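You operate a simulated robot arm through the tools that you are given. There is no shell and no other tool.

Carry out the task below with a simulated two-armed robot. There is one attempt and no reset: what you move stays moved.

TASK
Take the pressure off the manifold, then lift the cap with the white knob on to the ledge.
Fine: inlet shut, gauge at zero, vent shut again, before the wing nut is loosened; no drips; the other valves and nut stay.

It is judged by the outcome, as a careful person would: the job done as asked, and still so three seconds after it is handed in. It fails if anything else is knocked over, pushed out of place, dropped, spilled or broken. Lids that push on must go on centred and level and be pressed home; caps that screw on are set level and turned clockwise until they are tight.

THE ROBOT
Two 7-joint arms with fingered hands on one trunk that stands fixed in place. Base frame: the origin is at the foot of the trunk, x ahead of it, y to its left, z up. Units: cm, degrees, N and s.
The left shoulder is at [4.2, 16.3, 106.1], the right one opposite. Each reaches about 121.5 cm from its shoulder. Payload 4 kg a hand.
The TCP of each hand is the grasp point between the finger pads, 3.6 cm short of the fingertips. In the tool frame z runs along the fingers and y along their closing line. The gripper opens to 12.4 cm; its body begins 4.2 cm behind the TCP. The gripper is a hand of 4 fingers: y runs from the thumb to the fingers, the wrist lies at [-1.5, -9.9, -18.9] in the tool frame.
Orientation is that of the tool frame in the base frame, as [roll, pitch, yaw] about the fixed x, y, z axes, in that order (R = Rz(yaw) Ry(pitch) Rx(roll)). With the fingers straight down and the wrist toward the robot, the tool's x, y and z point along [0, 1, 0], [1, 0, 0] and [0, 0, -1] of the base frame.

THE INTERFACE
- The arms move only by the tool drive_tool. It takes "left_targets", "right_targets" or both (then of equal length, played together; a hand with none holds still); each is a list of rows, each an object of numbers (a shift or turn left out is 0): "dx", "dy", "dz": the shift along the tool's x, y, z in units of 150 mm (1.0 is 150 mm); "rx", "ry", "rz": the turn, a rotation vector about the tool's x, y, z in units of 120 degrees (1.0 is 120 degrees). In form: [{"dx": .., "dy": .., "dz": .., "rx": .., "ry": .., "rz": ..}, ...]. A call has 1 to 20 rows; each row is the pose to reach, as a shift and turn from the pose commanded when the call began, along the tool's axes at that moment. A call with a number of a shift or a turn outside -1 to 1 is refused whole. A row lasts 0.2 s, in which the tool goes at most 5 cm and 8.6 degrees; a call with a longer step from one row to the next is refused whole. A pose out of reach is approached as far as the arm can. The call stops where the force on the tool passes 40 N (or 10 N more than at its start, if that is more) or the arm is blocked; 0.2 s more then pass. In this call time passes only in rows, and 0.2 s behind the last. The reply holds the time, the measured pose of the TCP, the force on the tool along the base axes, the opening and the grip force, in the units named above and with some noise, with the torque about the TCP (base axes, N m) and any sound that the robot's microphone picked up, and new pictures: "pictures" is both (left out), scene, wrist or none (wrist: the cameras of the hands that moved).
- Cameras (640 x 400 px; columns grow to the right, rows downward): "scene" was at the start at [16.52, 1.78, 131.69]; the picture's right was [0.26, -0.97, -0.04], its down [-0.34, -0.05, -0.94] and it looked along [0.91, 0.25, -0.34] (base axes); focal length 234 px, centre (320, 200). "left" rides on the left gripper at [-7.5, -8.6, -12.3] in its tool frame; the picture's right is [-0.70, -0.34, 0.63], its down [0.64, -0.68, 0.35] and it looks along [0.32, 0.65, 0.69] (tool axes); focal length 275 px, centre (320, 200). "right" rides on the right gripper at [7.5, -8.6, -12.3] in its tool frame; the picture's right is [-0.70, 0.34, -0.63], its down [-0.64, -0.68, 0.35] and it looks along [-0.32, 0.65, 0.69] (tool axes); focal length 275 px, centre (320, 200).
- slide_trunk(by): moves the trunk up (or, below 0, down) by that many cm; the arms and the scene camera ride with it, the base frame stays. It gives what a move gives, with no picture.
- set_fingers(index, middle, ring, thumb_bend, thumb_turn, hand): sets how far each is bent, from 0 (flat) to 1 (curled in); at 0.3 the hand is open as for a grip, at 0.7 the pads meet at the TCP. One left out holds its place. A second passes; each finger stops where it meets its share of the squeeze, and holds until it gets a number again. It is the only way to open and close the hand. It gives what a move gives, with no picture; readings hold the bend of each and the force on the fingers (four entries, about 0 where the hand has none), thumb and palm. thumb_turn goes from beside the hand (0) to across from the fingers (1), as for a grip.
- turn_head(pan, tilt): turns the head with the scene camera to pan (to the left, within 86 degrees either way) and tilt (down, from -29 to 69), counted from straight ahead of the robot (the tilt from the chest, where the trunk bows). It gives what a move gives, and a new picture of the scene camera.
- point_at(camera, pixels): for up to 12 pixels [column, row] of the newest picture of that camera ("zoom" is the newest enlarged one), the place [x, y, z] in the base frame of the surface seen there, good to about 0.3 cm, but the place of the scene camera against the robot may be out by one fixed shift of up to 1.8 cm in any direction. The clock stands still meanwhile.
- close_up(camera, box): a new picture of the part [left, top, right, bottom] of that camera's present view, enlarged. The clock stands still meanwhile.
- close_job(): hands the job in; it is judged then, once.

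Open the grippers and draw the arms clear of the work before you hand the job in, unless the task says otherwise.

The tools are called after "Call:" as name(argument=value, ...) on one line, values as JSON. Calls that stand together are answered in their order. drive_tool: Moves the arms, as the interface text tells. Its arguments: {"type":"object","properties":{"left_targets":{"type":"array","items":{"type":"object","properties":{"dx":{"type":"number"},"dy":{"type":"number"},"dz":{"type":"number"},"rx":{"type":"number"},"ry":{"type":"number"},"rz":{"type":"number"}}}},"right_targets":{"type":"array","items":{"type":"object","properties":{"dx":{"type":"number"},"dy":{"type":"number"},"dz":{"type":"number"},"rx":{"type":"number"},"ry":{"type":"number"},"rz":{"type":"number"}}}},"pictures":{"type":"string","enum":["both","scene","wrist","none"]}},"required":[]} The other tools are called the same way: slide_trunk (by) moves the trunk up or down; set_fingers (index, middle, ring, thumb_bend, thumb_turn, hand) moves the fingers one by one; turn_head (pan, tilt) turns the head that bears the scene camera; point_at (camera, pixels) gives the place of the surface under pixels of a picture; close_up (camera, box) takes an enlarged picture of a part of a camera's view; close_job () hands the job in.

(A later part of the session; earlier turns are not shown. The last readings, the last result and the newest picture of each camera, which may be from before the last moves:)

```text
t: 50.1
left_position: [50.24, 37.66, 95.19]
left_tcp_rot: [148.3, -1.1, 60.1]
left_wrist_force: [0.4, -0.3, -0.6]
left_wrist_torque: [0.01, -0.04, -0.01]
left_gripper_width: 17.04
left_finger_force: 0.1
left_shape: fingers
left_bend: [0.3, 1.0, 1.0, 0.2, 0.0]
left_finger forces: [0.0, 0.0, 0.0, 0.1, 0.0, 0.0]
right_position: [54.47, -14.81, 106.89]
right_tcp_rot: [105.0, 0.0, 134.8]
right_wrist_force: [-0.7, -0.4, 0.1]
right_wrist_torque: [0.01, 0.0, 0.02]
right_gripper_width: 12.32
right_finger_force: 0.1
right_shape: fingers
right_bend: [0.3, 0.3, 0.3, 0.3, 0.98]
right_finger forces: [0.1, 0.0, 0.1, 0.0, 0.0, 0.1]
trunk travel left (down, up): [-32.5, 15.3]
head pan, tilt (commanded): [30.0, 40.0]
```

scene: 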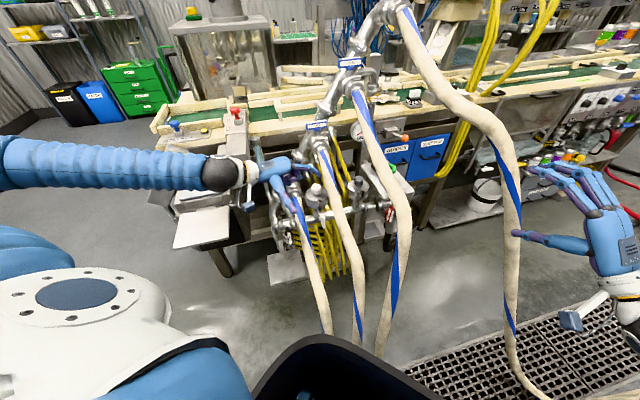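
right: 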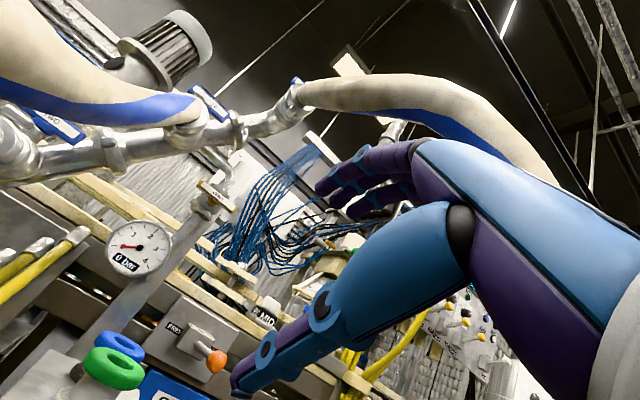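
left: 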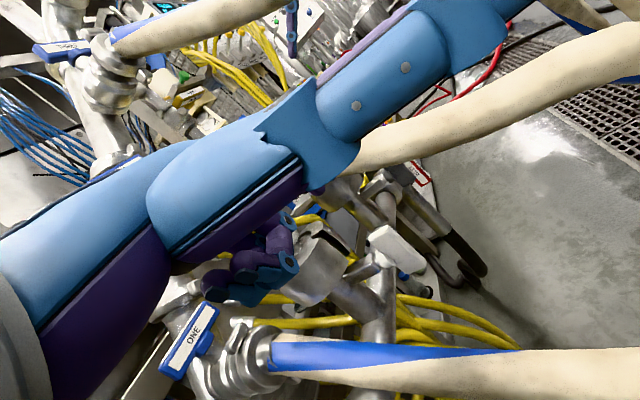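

Trunk is up 10 cm. I raise it 8 more, put the left thumb back across (it clears hose ONE with the hand facing straight ahead), and turn the left hand's heading from -30° to 0° so its wrist stays off the tray.

Call:
slide_trunk(by=8)

Call:
set_fingers(hand="left", thumb_turn=0.98, thumb_bend=0.3)

Call:
drive_tool(left_targets=[{"dx": -0.05, "dy": 0.0, "dz": 0.0, "rx": 0.004, "ry": 0.031, "rz": -0.054}, {"dx": -0.1, "dy": 0.0, "dz": 0.0, "rx": 0.007, "ry": 0.0625, "rz": -0.108}, {"dx": -0.16, "dy": 0.0, "dz": 0.0, "rx": 0.01, "ry": 0.094, "rz": -0.162}, {"dx": -0.22, "dy": 0.0, "dz": 0.0, "rx": 0.014, "ry": 0.125, "rz": -0.2165}], pictures="both")

```text
t: 51.3
left_position: [50.26, 37.59, 103.22]
left_tcp_rot: [148.5, -1.2, 60.1]
left_wrist_force: [0.1, -0.4, 1.1]
left_wrist_torque: [-0.02, 0.03, -0.01]
left_gripper_width: 17.06
left_finger_force: 0.0
left_shape: fingers
left_bend: [0.3, 1.0, 1.0, 0.2, 0.0]
left_finger forces: [0.0, 0.0, 0.1, 0.0, 0.0, 0.1]
right_position: [54.5, -14.88, 114.81]
right_tcp_rot: [105.0, -0.1, 134.9]
right_wrist_force: [0.6, 0.6, 0.1]
right_wrist_torque: [0.0, 0.0, 0.02]
right_gripper_width: 12.31
right_finger_force: 0.1
right_shape: fingers
right_bend: [0.3, 0.3, 0.3, 0.3, 0.98]
right_finger forces: [0.1, 0.1, 0.1, 0.1, 0.0, 0.0]
trunk travel left (down, up): [-40.5, 7.3]
head pan, tilt (commanded): [30.0, 40.0]
```

```text
t: 52.3
left_position: [50.24, 37.66, 103.27]
left_tcp_rot: [148.4, -1.1, 60.1]
left_wrist_force: [-0.1, -0.3, 0.2]
left_wrist_torque: [-0.03, 0.01, 0.0]
left_gripper_width: 12.36
left_finger_force: 0.2
left_shape: fingers
left_bend: [0.3, 1.0, 1.0, 0.3, 0.95]
left_finger forces: [0.1, 0.0, 0.1, 0.0, 0.0, 0.1]
right_position: [54.52, -14.91, 114.86]
right_tcp_rot: [105.0, 0.0, 134.8]
right_wrist_force: [0.1, -0.6, -0.3]
right_wrist_torque: [0.01, 0.0, 0.01]
right_gripper_width: 12.33
right_finger_force: 0.0
right_shape: fingers
right_bend: [0.3, 0.3, 0.3, 0.3, 0.98]
right_finger forces: [0.1, 0.0, 0.0, 0.0, 0.0, 0.0]
trunk travel left (down, up): [-40.5, 7.3]
head pan, tilt (commanded): [30.0, 40.0]
```

```text
t: 53.3
left_position: [53.3, 36.6, 101.77]
left_tcp_rot: [149.7, -0.6, 90.2]
left_wrist_force: [1.2, 0.4, -0.4]
left_wrist_torque: [-0.05, -0.01, 0.02]
left_gripper_width: 12.36
left_finger_force: 0.0
left_shape: fingers
left_bend: [0.3, 1.0, 1.0, 0.3, 0.96]
left_finger forces: [0.0, 0.1, 0.0, 0.0, 0.1, 0.1]
left hand out of reach, approached as far as the arm can: row 2, 3, 4
right_position: [54.58, -14.89, 114.89]
right_tcp_rot: [104.9, -0.1, 134.8]
right_wrist_force: [-0.4, 0.4, 0.0]
right_wrist_torque: [0.02, 0.0, 0.01]
right_gripper_width: 12.31
right_finger_force: 0.1
right_shape: fingers
right_bend: [0.3, 0.3, 0.3, 0.3, 0.98]
right_finger forces: [0.0, 0.0, 0.0, 0.1, 0.0, 0.0]
trunk travel left (down, up): [-40.5, 7.3]
head pan, tilt (commanded): [30.0, 40.0]
```

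scene: 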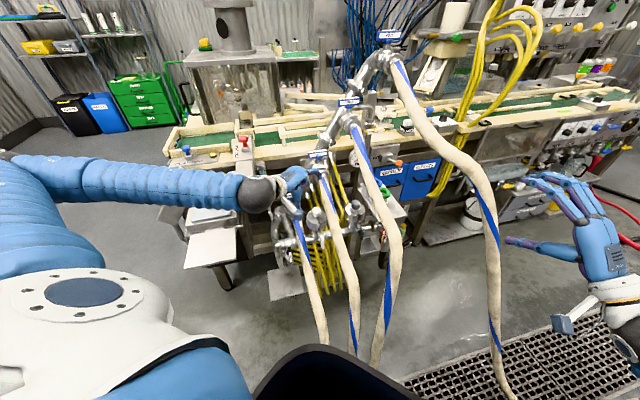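
left: 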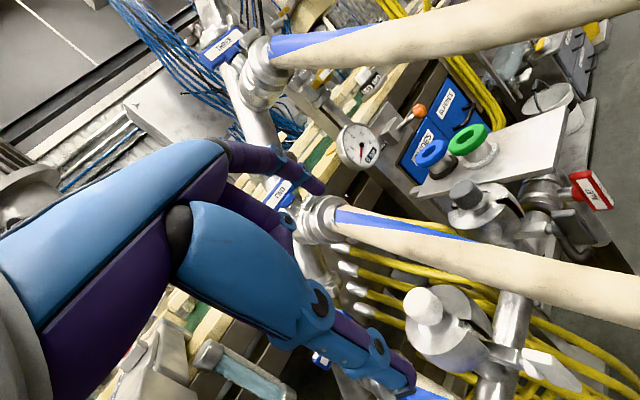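

The hand now faces straight ahead (yaw 0) at [53.3,36.6,101.8]. I lower and draw it back toward the nut, then re-measure.

Call:
drive_tool(left_targets=[{"dx": -0.02, "dy": -0.14, "dz": 0.147}, {"dx": -0.04, "dy": -0.28, "dz": 0.294}, {"dx": -0.055, "dy": -0.42, "dz": 0.441}, {"dx": -0.073, "dy": -0.555, "dz": 0.588}], pictures="both")

```text
t: 54.3
left_position: [50.37, 35.55, 89.86]
left_tcp_rot: [149.7, -0.5, 90.1]
left_wrist_force: [-0.1, 0.7, 0.0]
left_wrist_torque: [-0.01, 0.01, -0.06]
left_gripper_width: 12.36
left_finger_force: 0.0
left_shape: fingers
left_bend: [0.3, 1.0, 1.0, 0.3, 0.96]
left_finger forces: [0.0, 0.0, 0.0, 0.0, 0.0, 0.0]
right_position: [54.53, -14.87, 114.8]
right_tcp_rot: [105.0, 0.0, 135.0]
right_wrist_force: [0.7, -0.6, -0.4]
right_wrist_torque: [0.0, 0.0, 0.01]
right_gripper_width: 12.3
right_finger_force: 0.1
right_shape: fingers
right_bend: [0.3, 0.3, 0.3, 0.3, 0.98]
right_finger forces: [0.0, 0.1, 0.0, 0.0, 0.0, 0.0]
trunk travel left (down, up): [-40.5, 7.3]
head pan, tilt (commanded): [30.0, 40.0]
```

scene: 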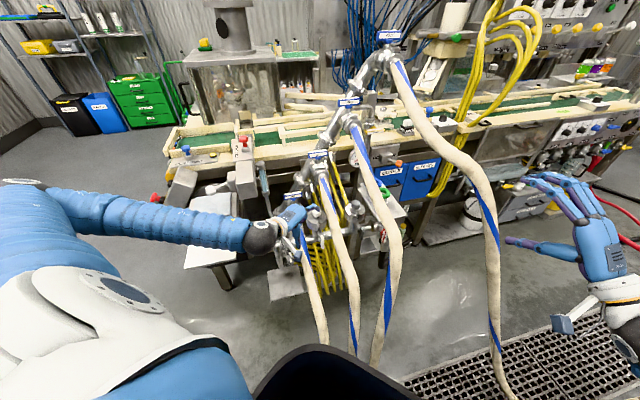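
left: 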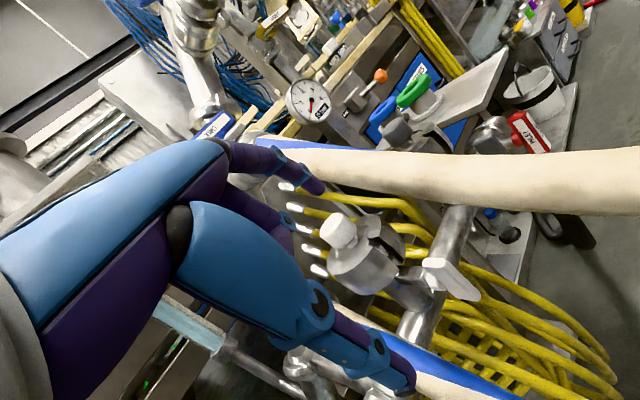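

The forearm now slopes down in front of the tray. I measure the nut (450,280) and index tip (320,188) again.

Call:
close_up(camera="left", box=[270, 140, 510, 330])

Call:
point_at(camera="left", pixels=[[320, 188], [310, 178], [300, 170], [432, 265], [445, 265], [455, 280], [470, 297], [440, 280], [410, 388], [395, 355], [425, 285], [342, 232]])

```text
2.11 times, centred on (390, 235) of left
```

zoom: 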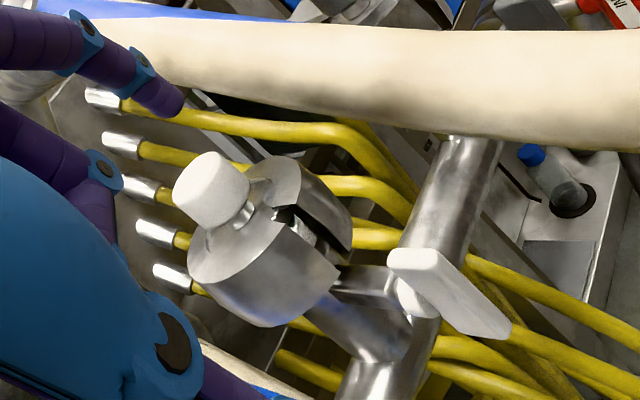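

```text
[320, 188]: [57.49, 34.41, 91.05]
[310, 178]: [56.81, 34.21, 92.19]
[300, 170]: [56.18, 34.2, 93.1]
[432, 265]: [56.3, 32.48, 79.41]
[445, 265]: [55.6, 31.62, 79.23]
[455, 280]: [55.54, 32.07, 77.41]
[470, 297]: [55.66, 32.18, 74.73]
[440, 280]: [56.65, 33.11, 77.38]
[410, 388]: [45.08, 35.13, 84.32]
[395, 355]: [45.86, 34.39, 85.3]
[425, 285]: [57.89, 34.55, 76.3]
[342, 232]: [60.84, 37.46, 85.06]
```

The tip will go to the left of the plate's lower half (plate at a≈16.5–17.5, z 75–79.5). I descend there in stages.

Call:
drive_tool(left_targets=[{"dx": -0.013, "dy": -0.161, "dz": 0.16}, {"dx": -0.027, "dy": -0.322, "dz": 0.32}, {"dx": -0.04, "dy": -0.483, "dz": 0.48}, {"dx": -0.046, "dy": -0.55, "dz": 0.61}], pictures="both")

Call:
close_up(camera="left", box=[240, 120, 440, 280])

```text
t: 55.3
left_position: [48.26, 35.09, 77.65]
left_tcp_rot: [149.6, -0.5, 90.1]
left_wrist_force: [0.6, -0.9, -0.6]
left_wrist_torque: [0.03, 0.01, 0.04]
left_gripper_width: 12.37
left_finger_force: 0.0
left_shape: fingers
left_bend: [0.3, 1.0, 1.0, 0.3, 0.96]
left_finger forces: [0.0, 0.0, 0.0, 0.0, 0.1, 0.0]
right_position: [54.34, -14.76, 114.77]
right_tcp_rot: [105.0, 0.0, 134.7]
right_wrist_force: [-0.4, 0.4, -0.6]
right_wrist_torque: [0.04, 0.0, 0.0]
right_gripper_width: 12.33
right_finger_force: 0.1
right_shape: fingers
right_bend: [0.3, 0.3, 0.3, 0.3, 0.98]
right_finger forces: [0.1, 0.0, 0.1, 0.0, 0.0, 0.0]
trunk travel left (down, up): [-40.5, 7.3]
head pan, tilt (commanded): [30.0, 40.0]
```

scene: 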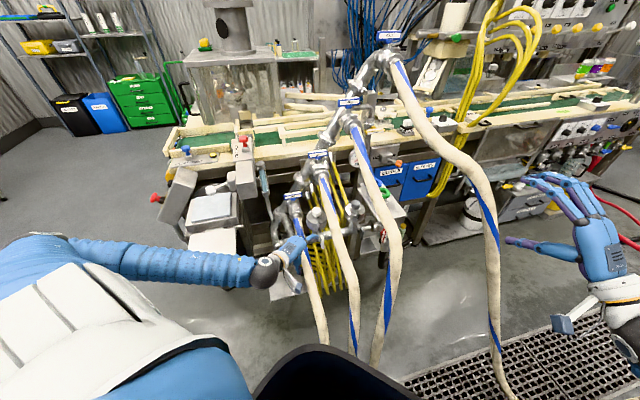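
left: 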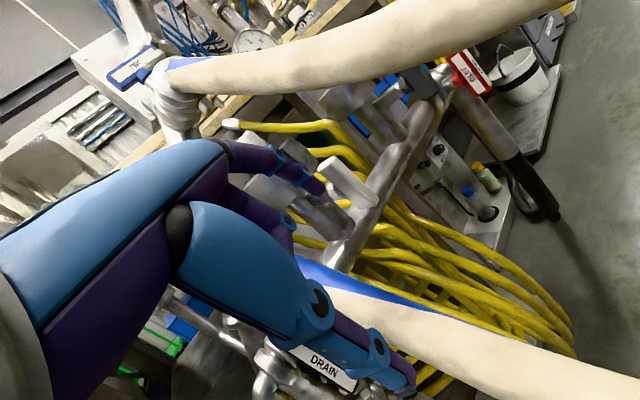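

```text
2.50 times, centred on (340, 200) of left
```

zoom: 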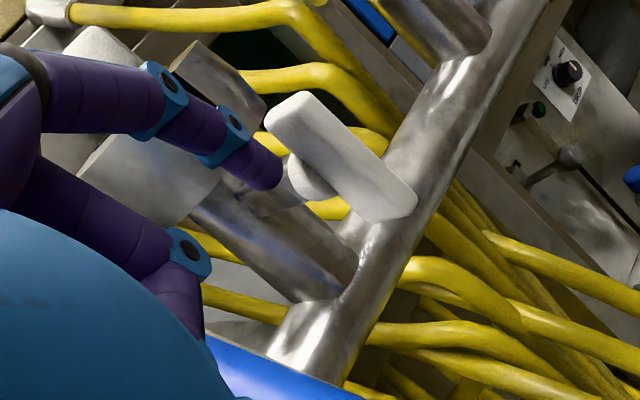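

The index tip sits left of the nut at mid-height. I measure precisely before pushing the lower wing to the right.

Call:
point_at(camera="zoom", pixels=[[272, 180], [250, 165], [235, 130], [285, 115], [305, 100], [335, 150], [350, 200], [385, 215], [400, 190], [300, 185]])

Call:
point_at(camera="left", pixels=[[330, 370], [405, 388], [345, 380], [310, 350]])

```text
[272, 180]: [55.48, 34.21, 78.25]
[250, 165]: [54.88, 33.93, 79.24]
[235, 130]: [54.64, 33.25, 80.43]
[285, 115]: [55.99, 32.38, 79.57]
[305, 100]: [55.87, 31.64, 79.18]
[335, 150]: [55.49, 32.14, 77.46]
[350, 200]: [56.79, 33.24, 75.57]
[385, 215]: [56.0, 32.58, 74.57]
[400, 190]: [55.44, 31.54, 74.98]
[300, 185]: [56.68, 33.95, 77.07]
```

```text
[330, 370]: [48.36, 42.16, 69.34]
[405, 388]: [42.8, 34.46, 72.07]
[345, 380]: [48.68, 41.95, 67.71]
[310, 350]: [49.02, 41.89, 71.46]
```

The tip end is at [55.5,34.2,78.2]; the lower wing's left face is at a≈16.6, z≈75.6. I lower 2.5 cm and push right about 2.4 cm against it.

Call:
drive_tool(left_targets=[{"dx": -0.014, "dy": -0.054, "dz": 0.065}, {"dx": -0.028, "dy": -0.107, "dz": 0.13}, {"dx": -0.064, "dy": -0.076, "dz": 0.148}, {"dx": -0.099, "dy": -0.053, "dz": 0.172}, {"dx": -0.122, "dy": -0.038, "dz": 0.188}, {"dx": -0.146, "dy": -0.02, "dz": 0.206}], pictures="wrist")

Call:
close_up(camera="left", box=[240, 120, 440, 280])

```text
t: 56.7
left_position: [49.34, 33.11, 74.84]
left_tcp_rot: [149.6, -0.5, 90.1]
left_wrist_force: [-20.1, 19.1, 4.6]
left_wrist_torque: [-0.41, -0.73, 1.08]
left_gripper_width: 11.23
left_finger_force: 12.8
left_shape: fingers
left_bend: [0.36, 1.0, 1.0, 0.3, 0.96]
left_finger forces: [26.6, 0.0, 0.0, 0.1, 0.1, 0.0]
right_position: [54.26, -14.72, 114.9]
right_tcp_rot: [105.0, 0.1, 134.9]
right_wrist_force: [-0.5, 0.9, 0.3]
right_wrist_torque: [0.0, 0.0, 0.0]
right_gripper_width: 12.32
right_finger_force: 0.1
right_shape: fingers
right_bend: [0.3, 0.3, 0.3, 0.3, 0.98]
right_finger forces: [0.1, 0.1, 0.1, 0.1, 0.0, 0.1]
trunk travel left (down, up): [-40.5, 7.3]
head pan, tilt (commanded): [30.0, 40.0]
```

left: 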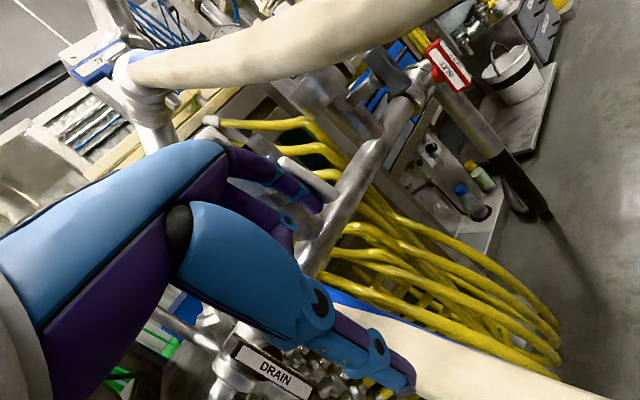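

```text
2.50 times, centred on (340, 200) of left
```

zoom: 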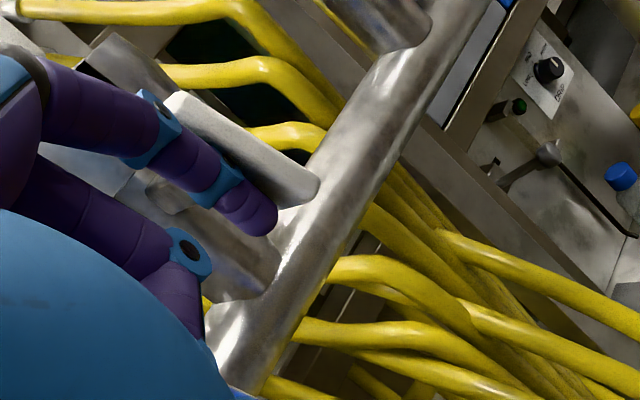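

The push built to about 27 N. I check whether the plate has turned.

Call:
point_at(camera="zoom", pixels=[[180, 108], [195, 98], [230, 130], [290, 175], [315, 185], [300, 200], [270, 215]])

```text
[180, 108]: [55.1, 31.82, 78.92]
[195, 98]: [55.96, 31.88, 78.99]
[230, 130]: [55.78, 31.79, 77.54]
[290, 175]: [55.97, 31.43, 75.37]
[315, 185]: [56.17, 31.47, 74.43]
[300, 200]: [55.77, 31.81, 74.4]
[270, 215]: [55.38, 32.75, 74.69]
```

The plate seems to have turned only about 10° — the nut is stiff. I push a little further to see if it gives at a steady force.

Call:
drive_tool(left_targets=[{"dx": -0.019, "dy": 0.014, "dz": 0.012}, {"dx": -0.038, "dy": 0.028, "dz": 0.024}, {"dx": -0.057, "dy": 0.042, "dz": 0.036}], pictures="wrist")

Call:
close_up(camera="left", box=[240, 120, 440, 280])

```text
t: 57.3
left_position: [49.74, 32.75, 74.43]
left_tcp_rot: [149.9, -0.7, 90.3]
left_wrist_force: [-29.1, 25.2, 1.9]
left_wrist_torque: [-0.58, -0.78, 1.42]
left_gripper_width: 10.65
left_finger_force: 18.0
left_shape: fingers
left_bend: [0.4, 1.0, 1.0, 0.3, 0.96]
left_finger forces: [36.5, 0.0, 0.1, 0.0, 0.0, 0.0]
right_position: [54.32, -14.65, 114.96]
right_tcp_rot: [105.0, 0.0, 134.9]
right_wrist_force: [-0.7, 0.7, -0.4]
right_wrist_torque: [0.01, 0.02, 0.04]
right_gripper_width: 12.32
right_finger_force: 0.0
right_shape: fingers
right_bend: [0.3, 0.3, 0.3, 0.3, 0.98]
right_finger forces: [0.1, 0.1, 0.1, 0.0, 0.1, 0.0]
trunk travel left (down, up): [-40.5, 7.3]
head pan, tilt (commanded): [30.0, 40.0]
stopped in row 2 (left hand): the force on the tool passed its limit at 44 N (the readings are from after the stop); the commanded pose is now the measured one
```

left: 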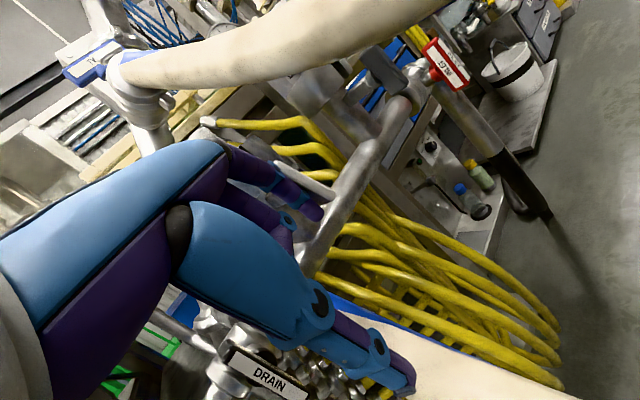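

```text
2.50 times, centred on (340, 200) of left
```

zoom: 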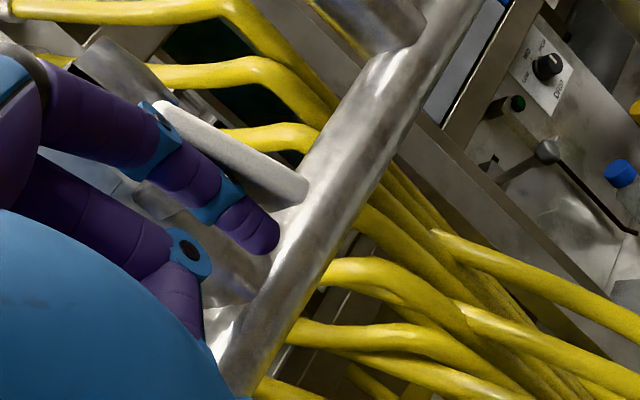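

The finger is lying flush along the plate after turning it about 20°, so it can't turn it further from there. I back off, go over the top to the plate's right side, and will push the top wing left and down.

Call:
drive_tool(left_targets=[{"dx": 0.064, "dy": -0.051, "dz": -0.03}, {"dx": 0.127, "dy": -0.102, "dz": -0.059}, {"dx": 0.127, "dy": -0.017, "dz": -0.207}, {"dx": 0.127, "dy": 0.069, "dz": -0.355}, {"dx": 0.05, "dy": 0.13, "dz": -0.32}, {"dx": -0.028, "dy": 0.195, "dz": -0.281}], pictures="wrist")

Call:
close_up(camera="left", box=[240, 120, 440, 280])

```text
t: 58.7
left_position: [50.13, 32.08, 79.57]
left_tcp_rot: [149.8, -0.7, 90.2]
left_wrist_force: [-0.3, 0.1, -0.5]
left_wrist_torque: [0.02, 0.02, 0.0]
left_gripper_width: 12.33
left_finger_force: 0.2
left_shape: fingers
left_bend: [0.3, 1.0, 1.0, 0.3, 0.96]
left_finger forces: [0.1, 0.0, 0.0, 0.1, 0.0, 0.0]
right_position: [54.33, -14.94, 114.86]
right_tcp_rot: [104.9, 0.0, 134.8]
right_wrist_force: [-0.1, -0.3, 0.0]
right_wrist_torque: [-0.05, -0.03, 0.02]
right_gripper_width: 12.34
right_finger_force: 0.1
right_shape: fingers
right_bend: [0.3, 0.3, 0.3, 0.3, 0.98]
right_finger forces: [0.0, 0.0, 0.0, 0.0, 0.1, 0.0]
trunk travel left (down, up): [-40.5, 7.3]
head pan, tilt (commanded): [30.0, 40.0]
```

left: 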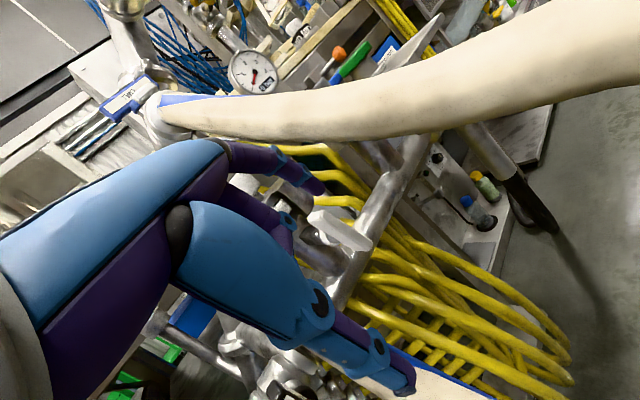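

```text
2.50 times, centred on (340, 200) of left
```

zoom: 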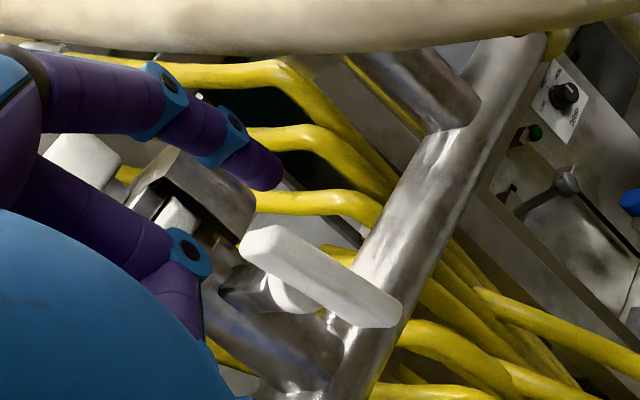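

The finger is above-right of the nut now. I measure the plate's angle and tip position.

Call:
point_at(camera="zoom", pixels=[[250, 245], [275, 232], [320, 275], [385, 320], [398, 300], [275, 180], [255, 165], [290, 290]])

```text
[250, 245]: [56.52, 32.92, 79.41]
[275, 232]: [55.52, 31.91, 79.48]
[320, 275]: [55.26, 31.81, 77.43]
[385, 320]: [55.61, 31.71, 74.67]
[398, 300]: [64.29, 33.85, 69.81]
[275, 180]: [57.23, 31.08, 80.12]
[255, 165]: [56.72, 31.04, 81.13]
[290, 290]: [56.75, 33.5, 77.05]
```

The plate is only ~3° off vertical: the nut is tight. I try from its right side at the very top, where the lever arm is longest: down 1.5 cm, then push left.

Call:
drive_tool(left_targets=[{"dy": -0.025, "dz": 0.0433}, {"dy": -0.05, "dz": 0.0866}, {"dx": 0.035, "dy": -0.081, "dz": 0.069}, {"dx": 0.059, "dy": -0.101, "dz": 0.057}, {"dx": 0.082, "dy": -0.121, "dz": 0.045}, {"dx": 0.106, "dy": -0.142, "dz": 0.034}], pictures="wrist")

Call:
close_up(camera="left", box=[240, 120, 440, 280])

```text
t: 60.1
left_position: [48.83, 33.52, 78.3]
left_tcp_rot: [149.7, -0.5, 90.1]
left_wrist_force: [1.5, -1.7, -0.2]
left_wrist_torque: [-0.01, 0.01, -0.07]
left_gripper_width: 12.45
left_finger_force: 0.9
left_shape: fingers
left_bend: [0.29, 1.0, 1.0, 0.3, 0.96]
left_finger forces: [1.3, 0.0, 0.1, 0.1, 0.0, 0.0]
right_position: [54.34, -14.91, 114.85]
right_tcp_rot: [105.0, 0.0, 134.8]
right_wrist_force: [-0.5, 0.1, 0.7]
right_wrist_torque: [-0.04, 0.0, -0.01]
right_gripper_width: 12.33
right_finger_force: 0.1
right_shape: fingers
right_bend: [0.3, 0.3, 0.3, 0.3, 0.98]
right_finger forces: [0.0, 0.0, 0.0, 0.1, 0.1, 0.0]
trunk travel left (down, up): [-40.5, 7.3]
head pan, tilt (commanded): [30.0, 40.0]
```

left: 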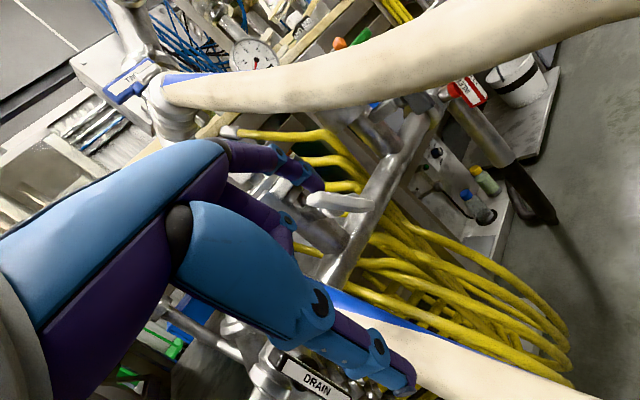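

```text
2.50 times, centred on (340, 200) of left
```

zoom: 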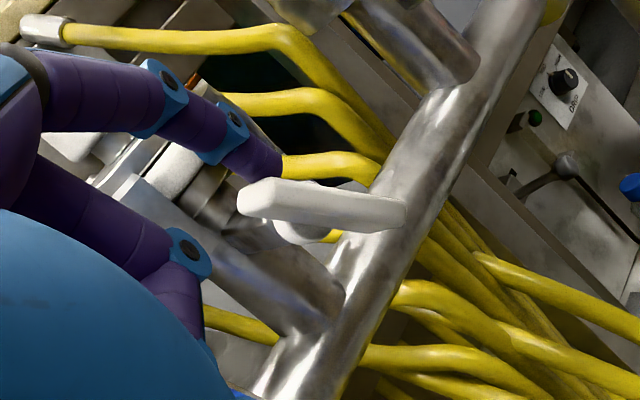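

The plate is turning easily now, at under 3 N. I measure its angle and keep pushing it left and down.

Call:
point_at(camera="zoom", pixels=[[245, 200], [280, 205], [325, 210], [395, 215], [300, 230], [265, 175], [250, 165]])

```text
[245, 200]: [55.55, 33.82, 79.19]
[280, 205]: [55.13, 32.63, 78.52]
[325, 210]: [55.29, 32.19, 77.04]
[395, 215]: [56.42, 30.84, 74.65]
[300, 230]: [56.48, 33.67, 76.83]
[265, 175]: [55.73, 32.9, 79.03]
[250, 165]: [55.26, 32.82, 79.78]
```

Plate is now about 31° counter-clockwise of vertical. I follow the arc, pushing the wing left, down and under.

Call:
drive_tool(left_targets=[{"dx": 0.024, "dy": -0.0224, "dz": -0.009}, {"dx": 0.047, "dy": -0.0448, "dz": -0.0167}, {"dx": 0.0707, "dy": -0.0745, "dz": -0.0123}, {"dx": 0.0871, "dy": -0.1005, "dz": -0.0004}, {"dx": 0.0989, "dy": -0.1273, "dz": 0.0226}, {"dx": 0.106, "dy": -0.149, "dz": 0.0461}], pictures="wrist")

Call:
close_up(camera="left", box=[240, 120, 440, 280])

```text
t: 61.5
left_position: [47.0, 35.1, 76.58]
left_tcp_rot: [149.8, -0.7, 90.2]
left_wrist_force: [-0.3, -1.4, 3.2]
left_wrist_torque: [-0.04, -0.28, -0.07]
left_gripper_width: 12.71
left_finger_force: 1.5
left_shape: fingers
left_bend: [0.28, 1.0, 1.0, 0.3, 0.96]
left_finger forces: [3.4, 0.0, 0.1, 0.1, 0.0, 0.0]
right_position: [54.33, -14.79, 114.85]
right_tcp_rot: [105.0, 0.0, 135.0]
right_wrist_force: [0.3, -0.2, 0.4]
right_wrist_torque: [-0.01, 0.02, 0.01]
right_gripper_width: 12.32
right_finger_force: 0.1
right_shape: fingers
right_bend: [0.3, 0.3, 0.3, 0.3, 0.98]
right_finger forces: [0.0, 0.0, 0.0, 0.0, 0.0, 0.0]
trunk travel left (down, up): [-40.5, 7.3]
head pan, tilt (commanded): [30.0, 40.0]
```

left: 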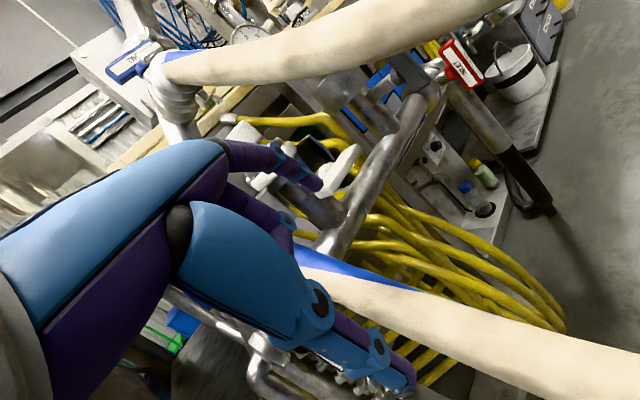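

```text
2.50 times, centred on (340, 200) of left
```

zoom: 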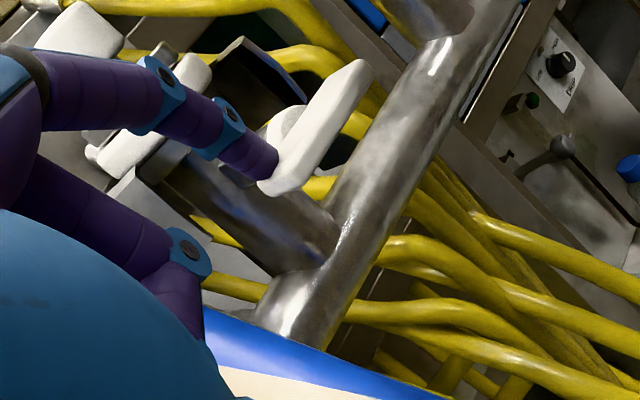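

The plate swung well round. I check its angle and what the collar is doing behind it.

Call:
point_at(camera="zoom", pixels=[[270, 185], [300, 150], [345, 90], [365, 75], [190, 80], [270, 70], [130, 160], [80, 30]])

Call:
close_up(camera="scene", box=[270, 190, 350, 260])

```text
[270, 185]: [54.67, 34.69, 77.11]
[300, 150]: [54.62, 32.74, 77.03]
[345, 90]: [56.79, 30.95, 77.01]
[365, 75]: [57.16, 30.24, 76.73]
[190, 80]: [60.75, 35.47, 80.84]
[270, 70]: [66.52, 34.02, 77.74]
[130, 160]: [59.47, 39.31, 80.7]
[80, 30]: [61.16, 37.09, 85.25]
```

```text
5.71 times, centred on (310, 225) of scene
```

zoom: 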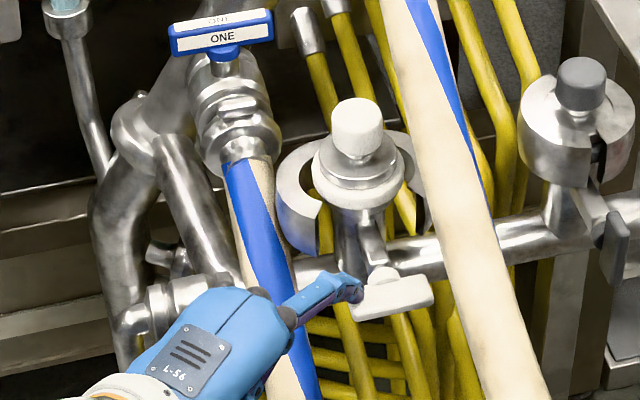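

The clamp halves have opened out around the cap as the nut turned (now plate horizontal). I continue pushing the left wing down to open it further.

Call:
drive_tool(left_targets=[{"dx": 0.005, "dy": -0.022, "dz": 0.026}, {"dx": 0.006, "dy": -0.045, "dz": 0.055}, {"dx": 0.0, "dy": -0.06, "dz": 0.085}, {"dx": -0.01, "dy": -0.065, "dz": 0.11}, {"dx": -0.025, "dy": -0.065, "dz": 0.135}], pictures="wrist")

Call:
close_up(camera="left", box=[240, 120, 440, 280])

Call:
close_up(camera="scene", box=[270, 190, 350, 260])

```text
t: 62.7
left_position: [47.34, 35.0, 74.77]
left_tcp_rot: [149.1, -0.7, 90.1]
left_wrist_force: [-13.7, 1.1, 25.2]
left_wrist_torque: [-0.23, -2.54, 0.01]
left_gripper_width: 14.39
left_finger_force: 12.9
left_shape: fingers
left_bend: [0.18, 1.0, 1.0, 0.3, 0.96]
left_finger forces: [25.8, 0.0, 0.0, 0.1, 0.0, 0.0]
right_position: [54.19, -14.91, 114.97]
right_tcp_rot: [104.9, 0.0, 134.9]
right_wrist_force: [-0.2, 0.5, 0.4]
right_wrist_torque: [0.0, -0.05, 0.02]
right_gripper_width: 12.31
right_finger_force: 0.0
right_shape: fingers
right_bend: [0.3, 0.3, 0.3, 0.3, 0.98]
right_finger forces: [0.0, 0.0, 0.1, 0.0, 0.0, 0.0]
trunk travel left (down, up): [-40.5, 7.3]
head pan, tilt (commanded): [30.0, 40.0]
stopped in row 5 (left hand): the force on the tool passed its limit at 44 N (the readings are from after the stop); the commanded pose is now the measured one
```

left: 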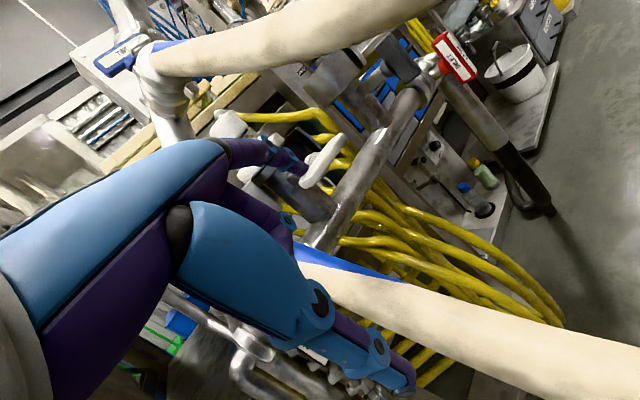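

```text
2.50 times, centred on (340, 200) of left
```

zoom: 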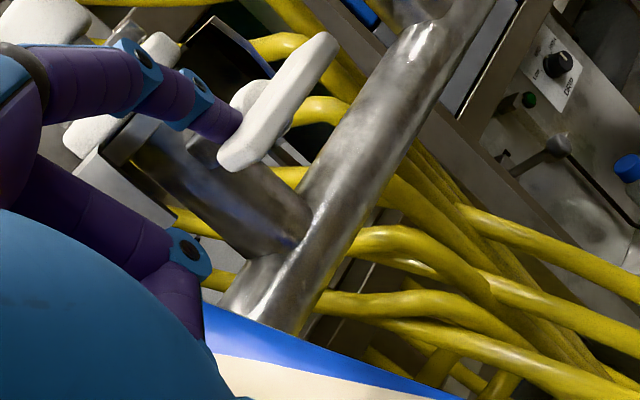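

```text
5.71 times, centred on (310, 225) of scene
```

zoom: 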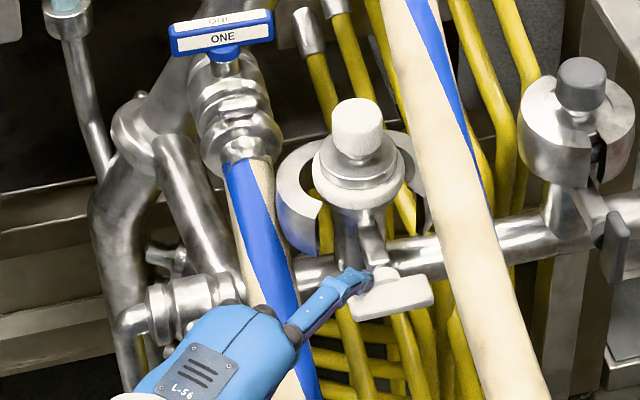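

The nut is at its open stop (44 N, no further motion) and the clamp halves stand open. I lift the finger straight up and away.

Call:
drive_tool(left_targets=[{"dx": 0.02, "dy": 0.06, "dz": -0.12}, {"dx": 0.05, "dy": 0.16, "dz": -0.3}, {"dx": 0.08, "dy": 0.27, "dz": -0.5}, {"dx": 0.1, "dy": 0.38, "dz": -0.7}, {"dx": 0.1, "dy": 0.49, "dz": -0.88}], pictures="both")

Call:
close_up(camera="left", box=[270, 150, 510, 350])

```text
t: 63.9
left_position: [47.2, 36.16, 89.63]
left_tcp_rot: [149.6, -0.6, 90.1]
left_wrist_force: [-0.9, -0.3, 0.3]
left_wrist_torque: [-0.02, 0.01, 0.01]
left_gripper_width: 12.34
left_finger_force: 0.1
left_shape: fingers
left_bend: [0.3, 1.0, 1.0, 0.3, 0.96]
left_finger forces: [0.0, 0.0, 0.0, 0.0, 0.0, 0.0]
right_position: [54.47, -14.85, 114.82]
right_tcp_rot: [105.0, -0.1, 134.9]
right_wrist_force: [0.2, -0.6, 0.4]
right_wrist_torque: [0.0, -0.02, 0.01]
right_gripper_width: 12.33
right_finger_force: 0.0
right_shape: fingers
right_bend: [0.3, 0.3, 0.3, 0.3, 0.98]
right_finger forces: [0.0, 0.1, 0.0, 0.1, 0.0, 0.0]
trunk travel left (down, up): [-40.5, 7.3]
head pan, tilt (commanded): [30.0, 40.0]
```

scene: 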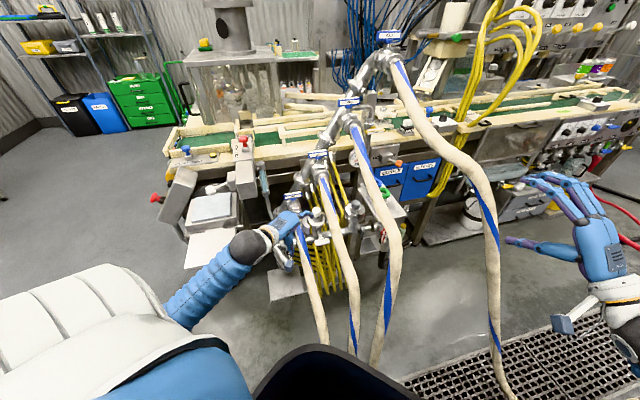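
left: 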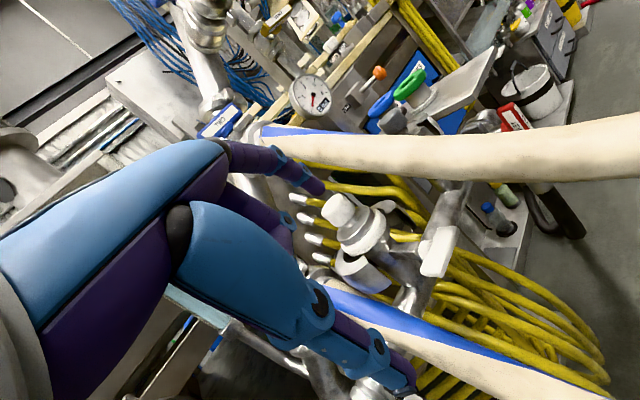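

```text
2.00 times, centred on (390, 250) of left
```

zoom: 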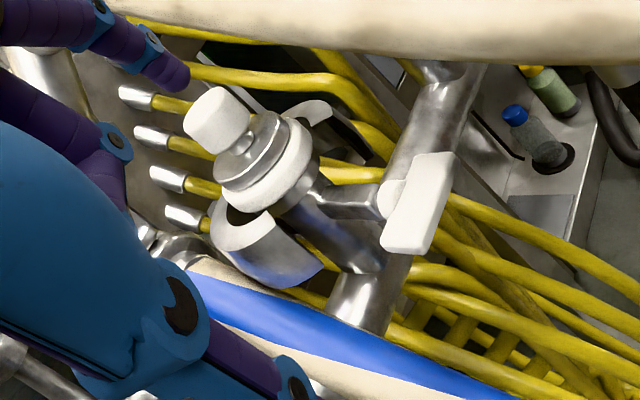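

The cap is exposed: knob (220,118 in the zoom), metal disc, white gasket, with the clamp halves swung away. I measure its parts.

Call:
point_at(camera="zoom", pixels=[[225, 100], [205, 95], [250, 105], [195, 130], [235, 145], [265, 140], [230, 175], [285, 130], [310, 150], [260, 200], [305, 105], [265, 255]])

Call:
close_up(camera="left", box=[310, 170, 420, 290])

```text
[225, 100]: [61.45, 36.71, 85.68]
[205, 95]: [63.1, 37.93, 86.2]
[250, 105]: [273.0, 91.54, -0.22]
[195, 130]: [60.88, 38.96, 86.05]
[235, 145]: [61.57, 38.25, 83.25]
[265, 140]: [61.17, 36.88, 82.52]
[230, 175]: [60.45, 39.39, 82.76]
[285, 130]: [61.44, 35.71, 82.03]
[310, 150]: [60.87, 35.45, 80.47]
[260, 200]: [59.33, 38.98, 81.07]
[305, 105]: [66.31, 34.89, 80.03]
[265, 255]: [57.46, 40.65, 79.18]
```

```text
3.33 times, centred on (365, 230) of left
```

zoom: 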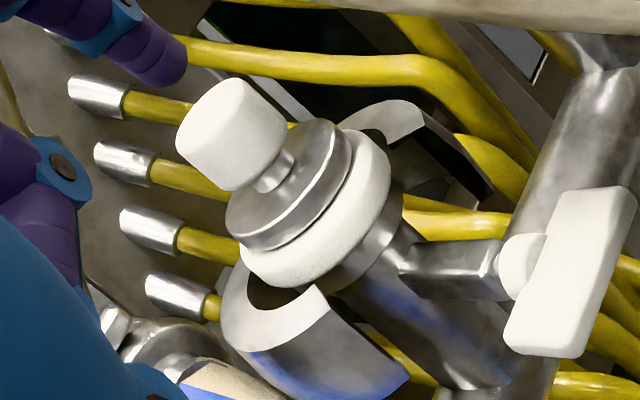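

The knob centre is about [62.0,37.9,85.2], radius ~1.6; hose TWO passes above-right of it. I check what lies behind the knob where the far fingers would go.

Call:
point_at(camera="zoom", pixels=[[95, 95], [125, 155], [150, 230], [180, 300], [60, 60], [110, 130], [230, 50], [400, 110], [480, 180], [30, 130], [300, 20], [160, 330]])

Call:
point_at(camera="left", pixels=[[320, 185], [265, 155], [290, 150], [350, 155], [410, 155], [260, 135], [500, 160]])

```text
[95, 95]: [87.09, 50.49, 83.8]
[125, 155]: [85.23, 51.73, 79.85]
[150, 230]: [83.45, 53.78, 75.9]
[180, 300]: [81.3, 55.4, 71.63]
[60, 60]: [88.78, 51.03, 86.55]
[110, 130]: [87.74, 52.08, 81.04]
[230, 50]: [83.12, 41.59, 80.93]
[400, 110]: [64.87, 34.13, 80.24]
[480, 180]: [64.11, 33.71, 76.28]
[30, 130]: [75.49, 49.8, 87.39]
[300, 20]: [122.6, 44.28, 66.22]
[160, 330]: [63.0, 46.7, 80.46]
```

```text
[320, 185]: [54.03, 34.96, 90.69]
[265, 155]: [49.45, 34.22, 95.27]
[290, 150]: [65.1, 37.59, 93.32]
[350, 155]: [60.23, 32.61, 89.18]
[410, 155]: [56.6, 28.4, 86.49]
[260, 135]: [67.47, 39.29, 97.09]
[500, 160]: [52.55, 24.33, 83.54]
```

Behind the knob is clear for about 20 cm. I set the left hand to a moderate opening and check the light-blue tube and red-button box near where the hand will swing.

Call:
set_fingers(hand="left", index=0.4, middle=0.4, ring=0.1, thumb_bend=0.4)

Call:
point_at(camera="left", pixels=[[200, 310], [170, 290], [235, 330], [20, 150], [60, 130]])

Call:
point_at(camera="scene", pixels=[[243, 145], [262, 170], [263, 185], [245, 180], [240, 120]])

```text
t: 64.9
left_position: [47.12, 36.15, 89.55]
left_tcp_rot: [149.5, -0.7, 90.0]
left_wrist_force: [0.2, 0.2, 0.2]
left_wrist_torque: [0.0, 0.0, -0.01]
left_gripper_width: 9.32
left_finger_force: 0.1
left_shape: fingers
left_bend: [0.4, 0.4, 0.1, 0.4, 0.97]
left_finger forces: [0.0, 0.0, 0.0, 0.0, 0.0, 0.0]
right_position: [54.43, -14.88, 114.79]
right_tcp_rot: [105.0, 0.0, 134.8]
right_wrist_force: [-0.6, -0.2, 1.4]
right_wrist_torque: [0.02, 0.02, -0.01]
right_gripper_width: 12.32
right_finger_force: 0.1
right_shape: fingers
right_bend: [0.3, 0.3, 0.3, 0.3, 0.98]
right_finger forces: [0.0, 0.0, 0.0, 0.0, 0.0, 0.0]
trunk travel left (down, up): [-40.5, 7.3]
head pan, tilt (commanded): [30.0, 40.0]
```

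```text
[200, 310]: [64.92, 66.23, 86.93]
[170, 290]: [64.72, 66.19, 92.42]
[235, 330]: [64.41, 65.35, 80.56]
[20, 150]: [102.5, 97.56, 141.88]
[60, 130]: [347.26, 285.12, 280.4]
```

```text
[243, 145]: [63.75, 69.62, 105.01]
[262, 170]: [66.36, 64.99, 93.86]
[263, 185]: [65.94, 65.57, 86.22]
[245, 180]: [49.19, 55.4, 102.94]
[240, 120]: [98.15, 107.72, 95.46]
```

The tube and button box are well away. I rotate the left hand to lean in from the upper left with the closing line along the manifold's depth, moving toward a pre-grasp beside the knob.

Call:
drive_tool(left_targets=[{"dx": 0.044, "dy": 0.095, "dz": 0.007, "rx": 0.01, "ry": -0.031, "rz": -0.054}, {"dx": 0.088, "dy": 0.19, "dz": 0.014, "rx": 0.02, "ry": -0.0625, "rz": -0.1085}, {"dx": 0.132, "dy": 0.285, "dz": 0.021, "rx": 0.03, "ry": -0.094, "rz": -0.163}, {"dx": 0.176, "dy": 0.38, "dz": 0.028, "rx": 0.04, "ry": -0.125, "rz": -0.217}, {"dx": 0.22, "dy": 0.476, "dz": 0.035, "rx": 0.05, "ry": -0.156, "rz": -0.271}, {"dx": 0.265, "dy": 0.571, "dz": 0.042, "rx": 0.06, "ry": -0.1875, "rz": -0.3255}, {"dx": 0.309, "dy": 0.666, "dz": 0.048, "rx": 0.07, "ry": -0.219, "rz": -0.38}, {"dx": 0.353, "dy": 0.761, "dz": 0.055, "rx": 0.08, "ry": -0.25, "rz": -0.434}], pictures="both")

```text
t: 66.7
left_position: [57.25, 41.62, 94.56]
left_tcp_rot: [178.9, 44.8, 134.4]
left_wrist_force: [0.1, 0.3, 0.1]
left_wrist_torque: [0.0, 0.02, -0.02]
left_gripper_width: 9.35
left_finger_force: 0.2
left_shape: fingers
left_bend: [0.4, 0.4, 0.1, 0.4, 0.97]
left_finger forces: [0.1, 0.0, 0.0, 0.1, 0.1, 0.0]
right_position: [54.45, -14.98, 114.99]
right_tcp_rot: [105.0, 0.0, 134.8]
right_wrist_force: [-0.6, 1.2, 0.1]
right_wrist_torque: [0.02, -0.03, 0.01]
right_gripper_width: 12.3
right_finger_force: 0.2
right_shape: fingers
right_bend: [0.3, 0.3, 0.3, 0.3, 0.98]
right_finger forces: [0.1, 0.0, 0.1, 0.1, 0.0, 0.0]
trunk travel left (down, up): [-40.5, 7.3]
head pan, tilt (commanded): [30.0, 40.0]
```

scene: 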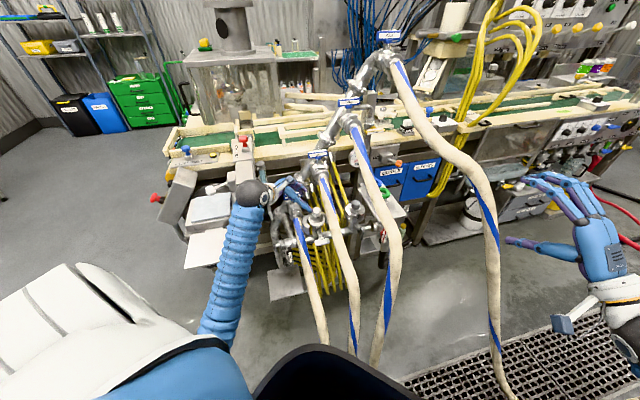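
left: 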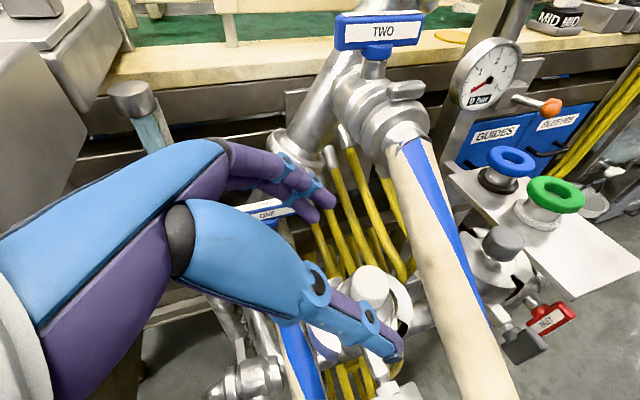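

A clear view: knob at (372,283), thumb at (390,345), index/middle at (315,200). I measure the knob and cap here.

Call:
close_up(camera="left", box=[290, 220, 450, 380])

Call:
point_at(camera="left", pixels=[[370, 272], [355, 278], [385, 275], [370, 290], [375, 305], [390, 310], [405, 300], [320, 215], [330, 200], [392, 350], [430, 230], [455, 290]])

```text
2.50 times, centred on (370, 300) of left
```

zoom: 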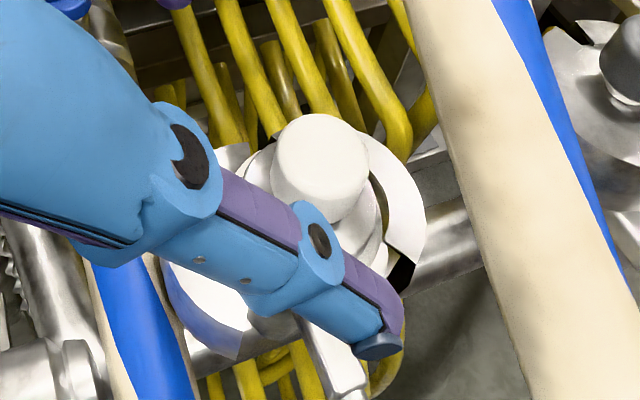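

```text
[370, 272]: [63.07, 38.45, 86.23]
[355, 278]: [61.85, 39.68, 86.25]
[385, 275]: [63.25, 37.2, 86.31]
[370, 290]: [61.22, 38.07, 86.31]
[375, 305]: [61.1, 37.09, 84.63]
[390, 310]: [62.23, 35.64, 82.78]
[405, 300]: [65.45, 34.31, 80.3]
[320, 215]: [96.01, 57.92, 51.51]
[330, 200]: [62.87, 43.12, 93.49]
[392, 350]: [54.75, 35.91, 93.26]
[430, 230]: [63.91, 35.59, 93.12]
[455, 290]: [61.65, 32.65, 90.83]
```

Knob centre is ≈[61.9,38.05], top z 86.3. I move in along the finger direction so the pads straddle the knob.

Call:
drive_tool(left_targets=[{"dx": 0.08, "dy": 0.03, "dz": 0.15}, {"dx": 0.156, "dy": 0.053, "dz": 0.33}, {"dx": 0.156, "dy": 0.053, "dz": 0.5}], pictures="wrist")

Call:
close_up(camera="left", box=[270, 160, 430, 360])

```text
t: 67.5
left_position: [60.54, 39.65, 87.86]
left_tcp_rot: [179.1, 44.8, 134.5]
left_wrist_force: [0.5, 0.5, 0.3]
left_wrist_torque: [0.02, 0.01, -0.01]
left_gripper_width: 9.37
left_finger_force: 0.0
left_shape: fingers
left_bend: [0.4, 0.4, 0.1, 0.4, 0.97]
left_finger forces: [0.1, 0.0, 0.1, 0.0, 0.0, 0.1]
right_position: [54.41, -14.94, 114.87]
right_tcp_rot: [105.0, -0.1, 134.9]
right_wrist_force: [1.1, 0.3, -0.2]
right_wrist_torque: [-0.01, 0.0, -0.01]
right_gripper_width: 12.3
right_finger_force: 0.1
right_shape: fingers
right_bend: [0.3, 0.3, 0.3, 0.3, 0.98]
right_finger forces: [0.0, 0.1, 0.0, 0.0, 0.1, 0.0]
trunk travel left (down, up): [-40.5, 7.3]
head pan, tilt (commanded): [30.0, 40.0]
```

left: 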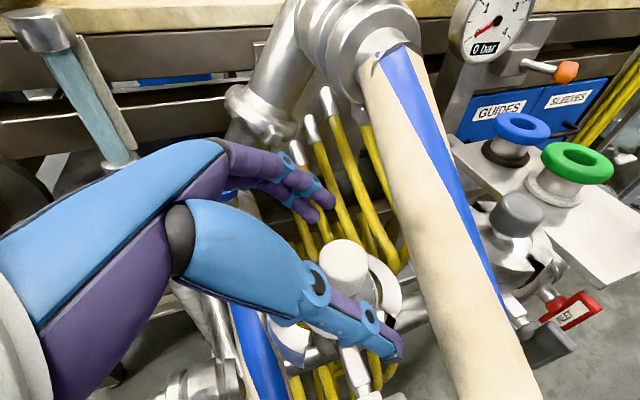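

```text
2.00 times, centred on (350, 260) of left
```

zoom: 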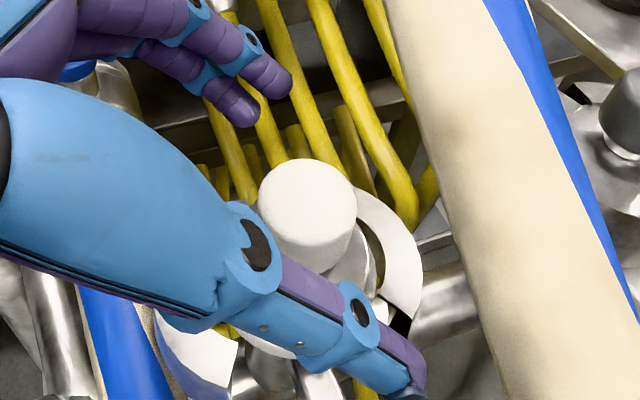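

The knob (345,262) lies between the fingers and thumb. I re-measure its centre for the final advance.

Call:
point_at(camera="zoom", pixels=[[300, 170], [270, 195], [340, 195], [305, 200], [300, 240], [330, 250], [360, 250]])

```text
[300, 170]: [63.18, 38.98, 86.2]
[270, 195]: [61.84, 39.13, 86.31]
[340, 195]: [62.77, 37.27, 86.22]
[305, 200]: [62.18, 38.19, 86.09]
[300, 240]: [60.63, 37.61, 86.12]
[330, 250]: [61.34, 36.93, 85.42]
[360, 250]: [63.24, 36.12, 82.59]
```

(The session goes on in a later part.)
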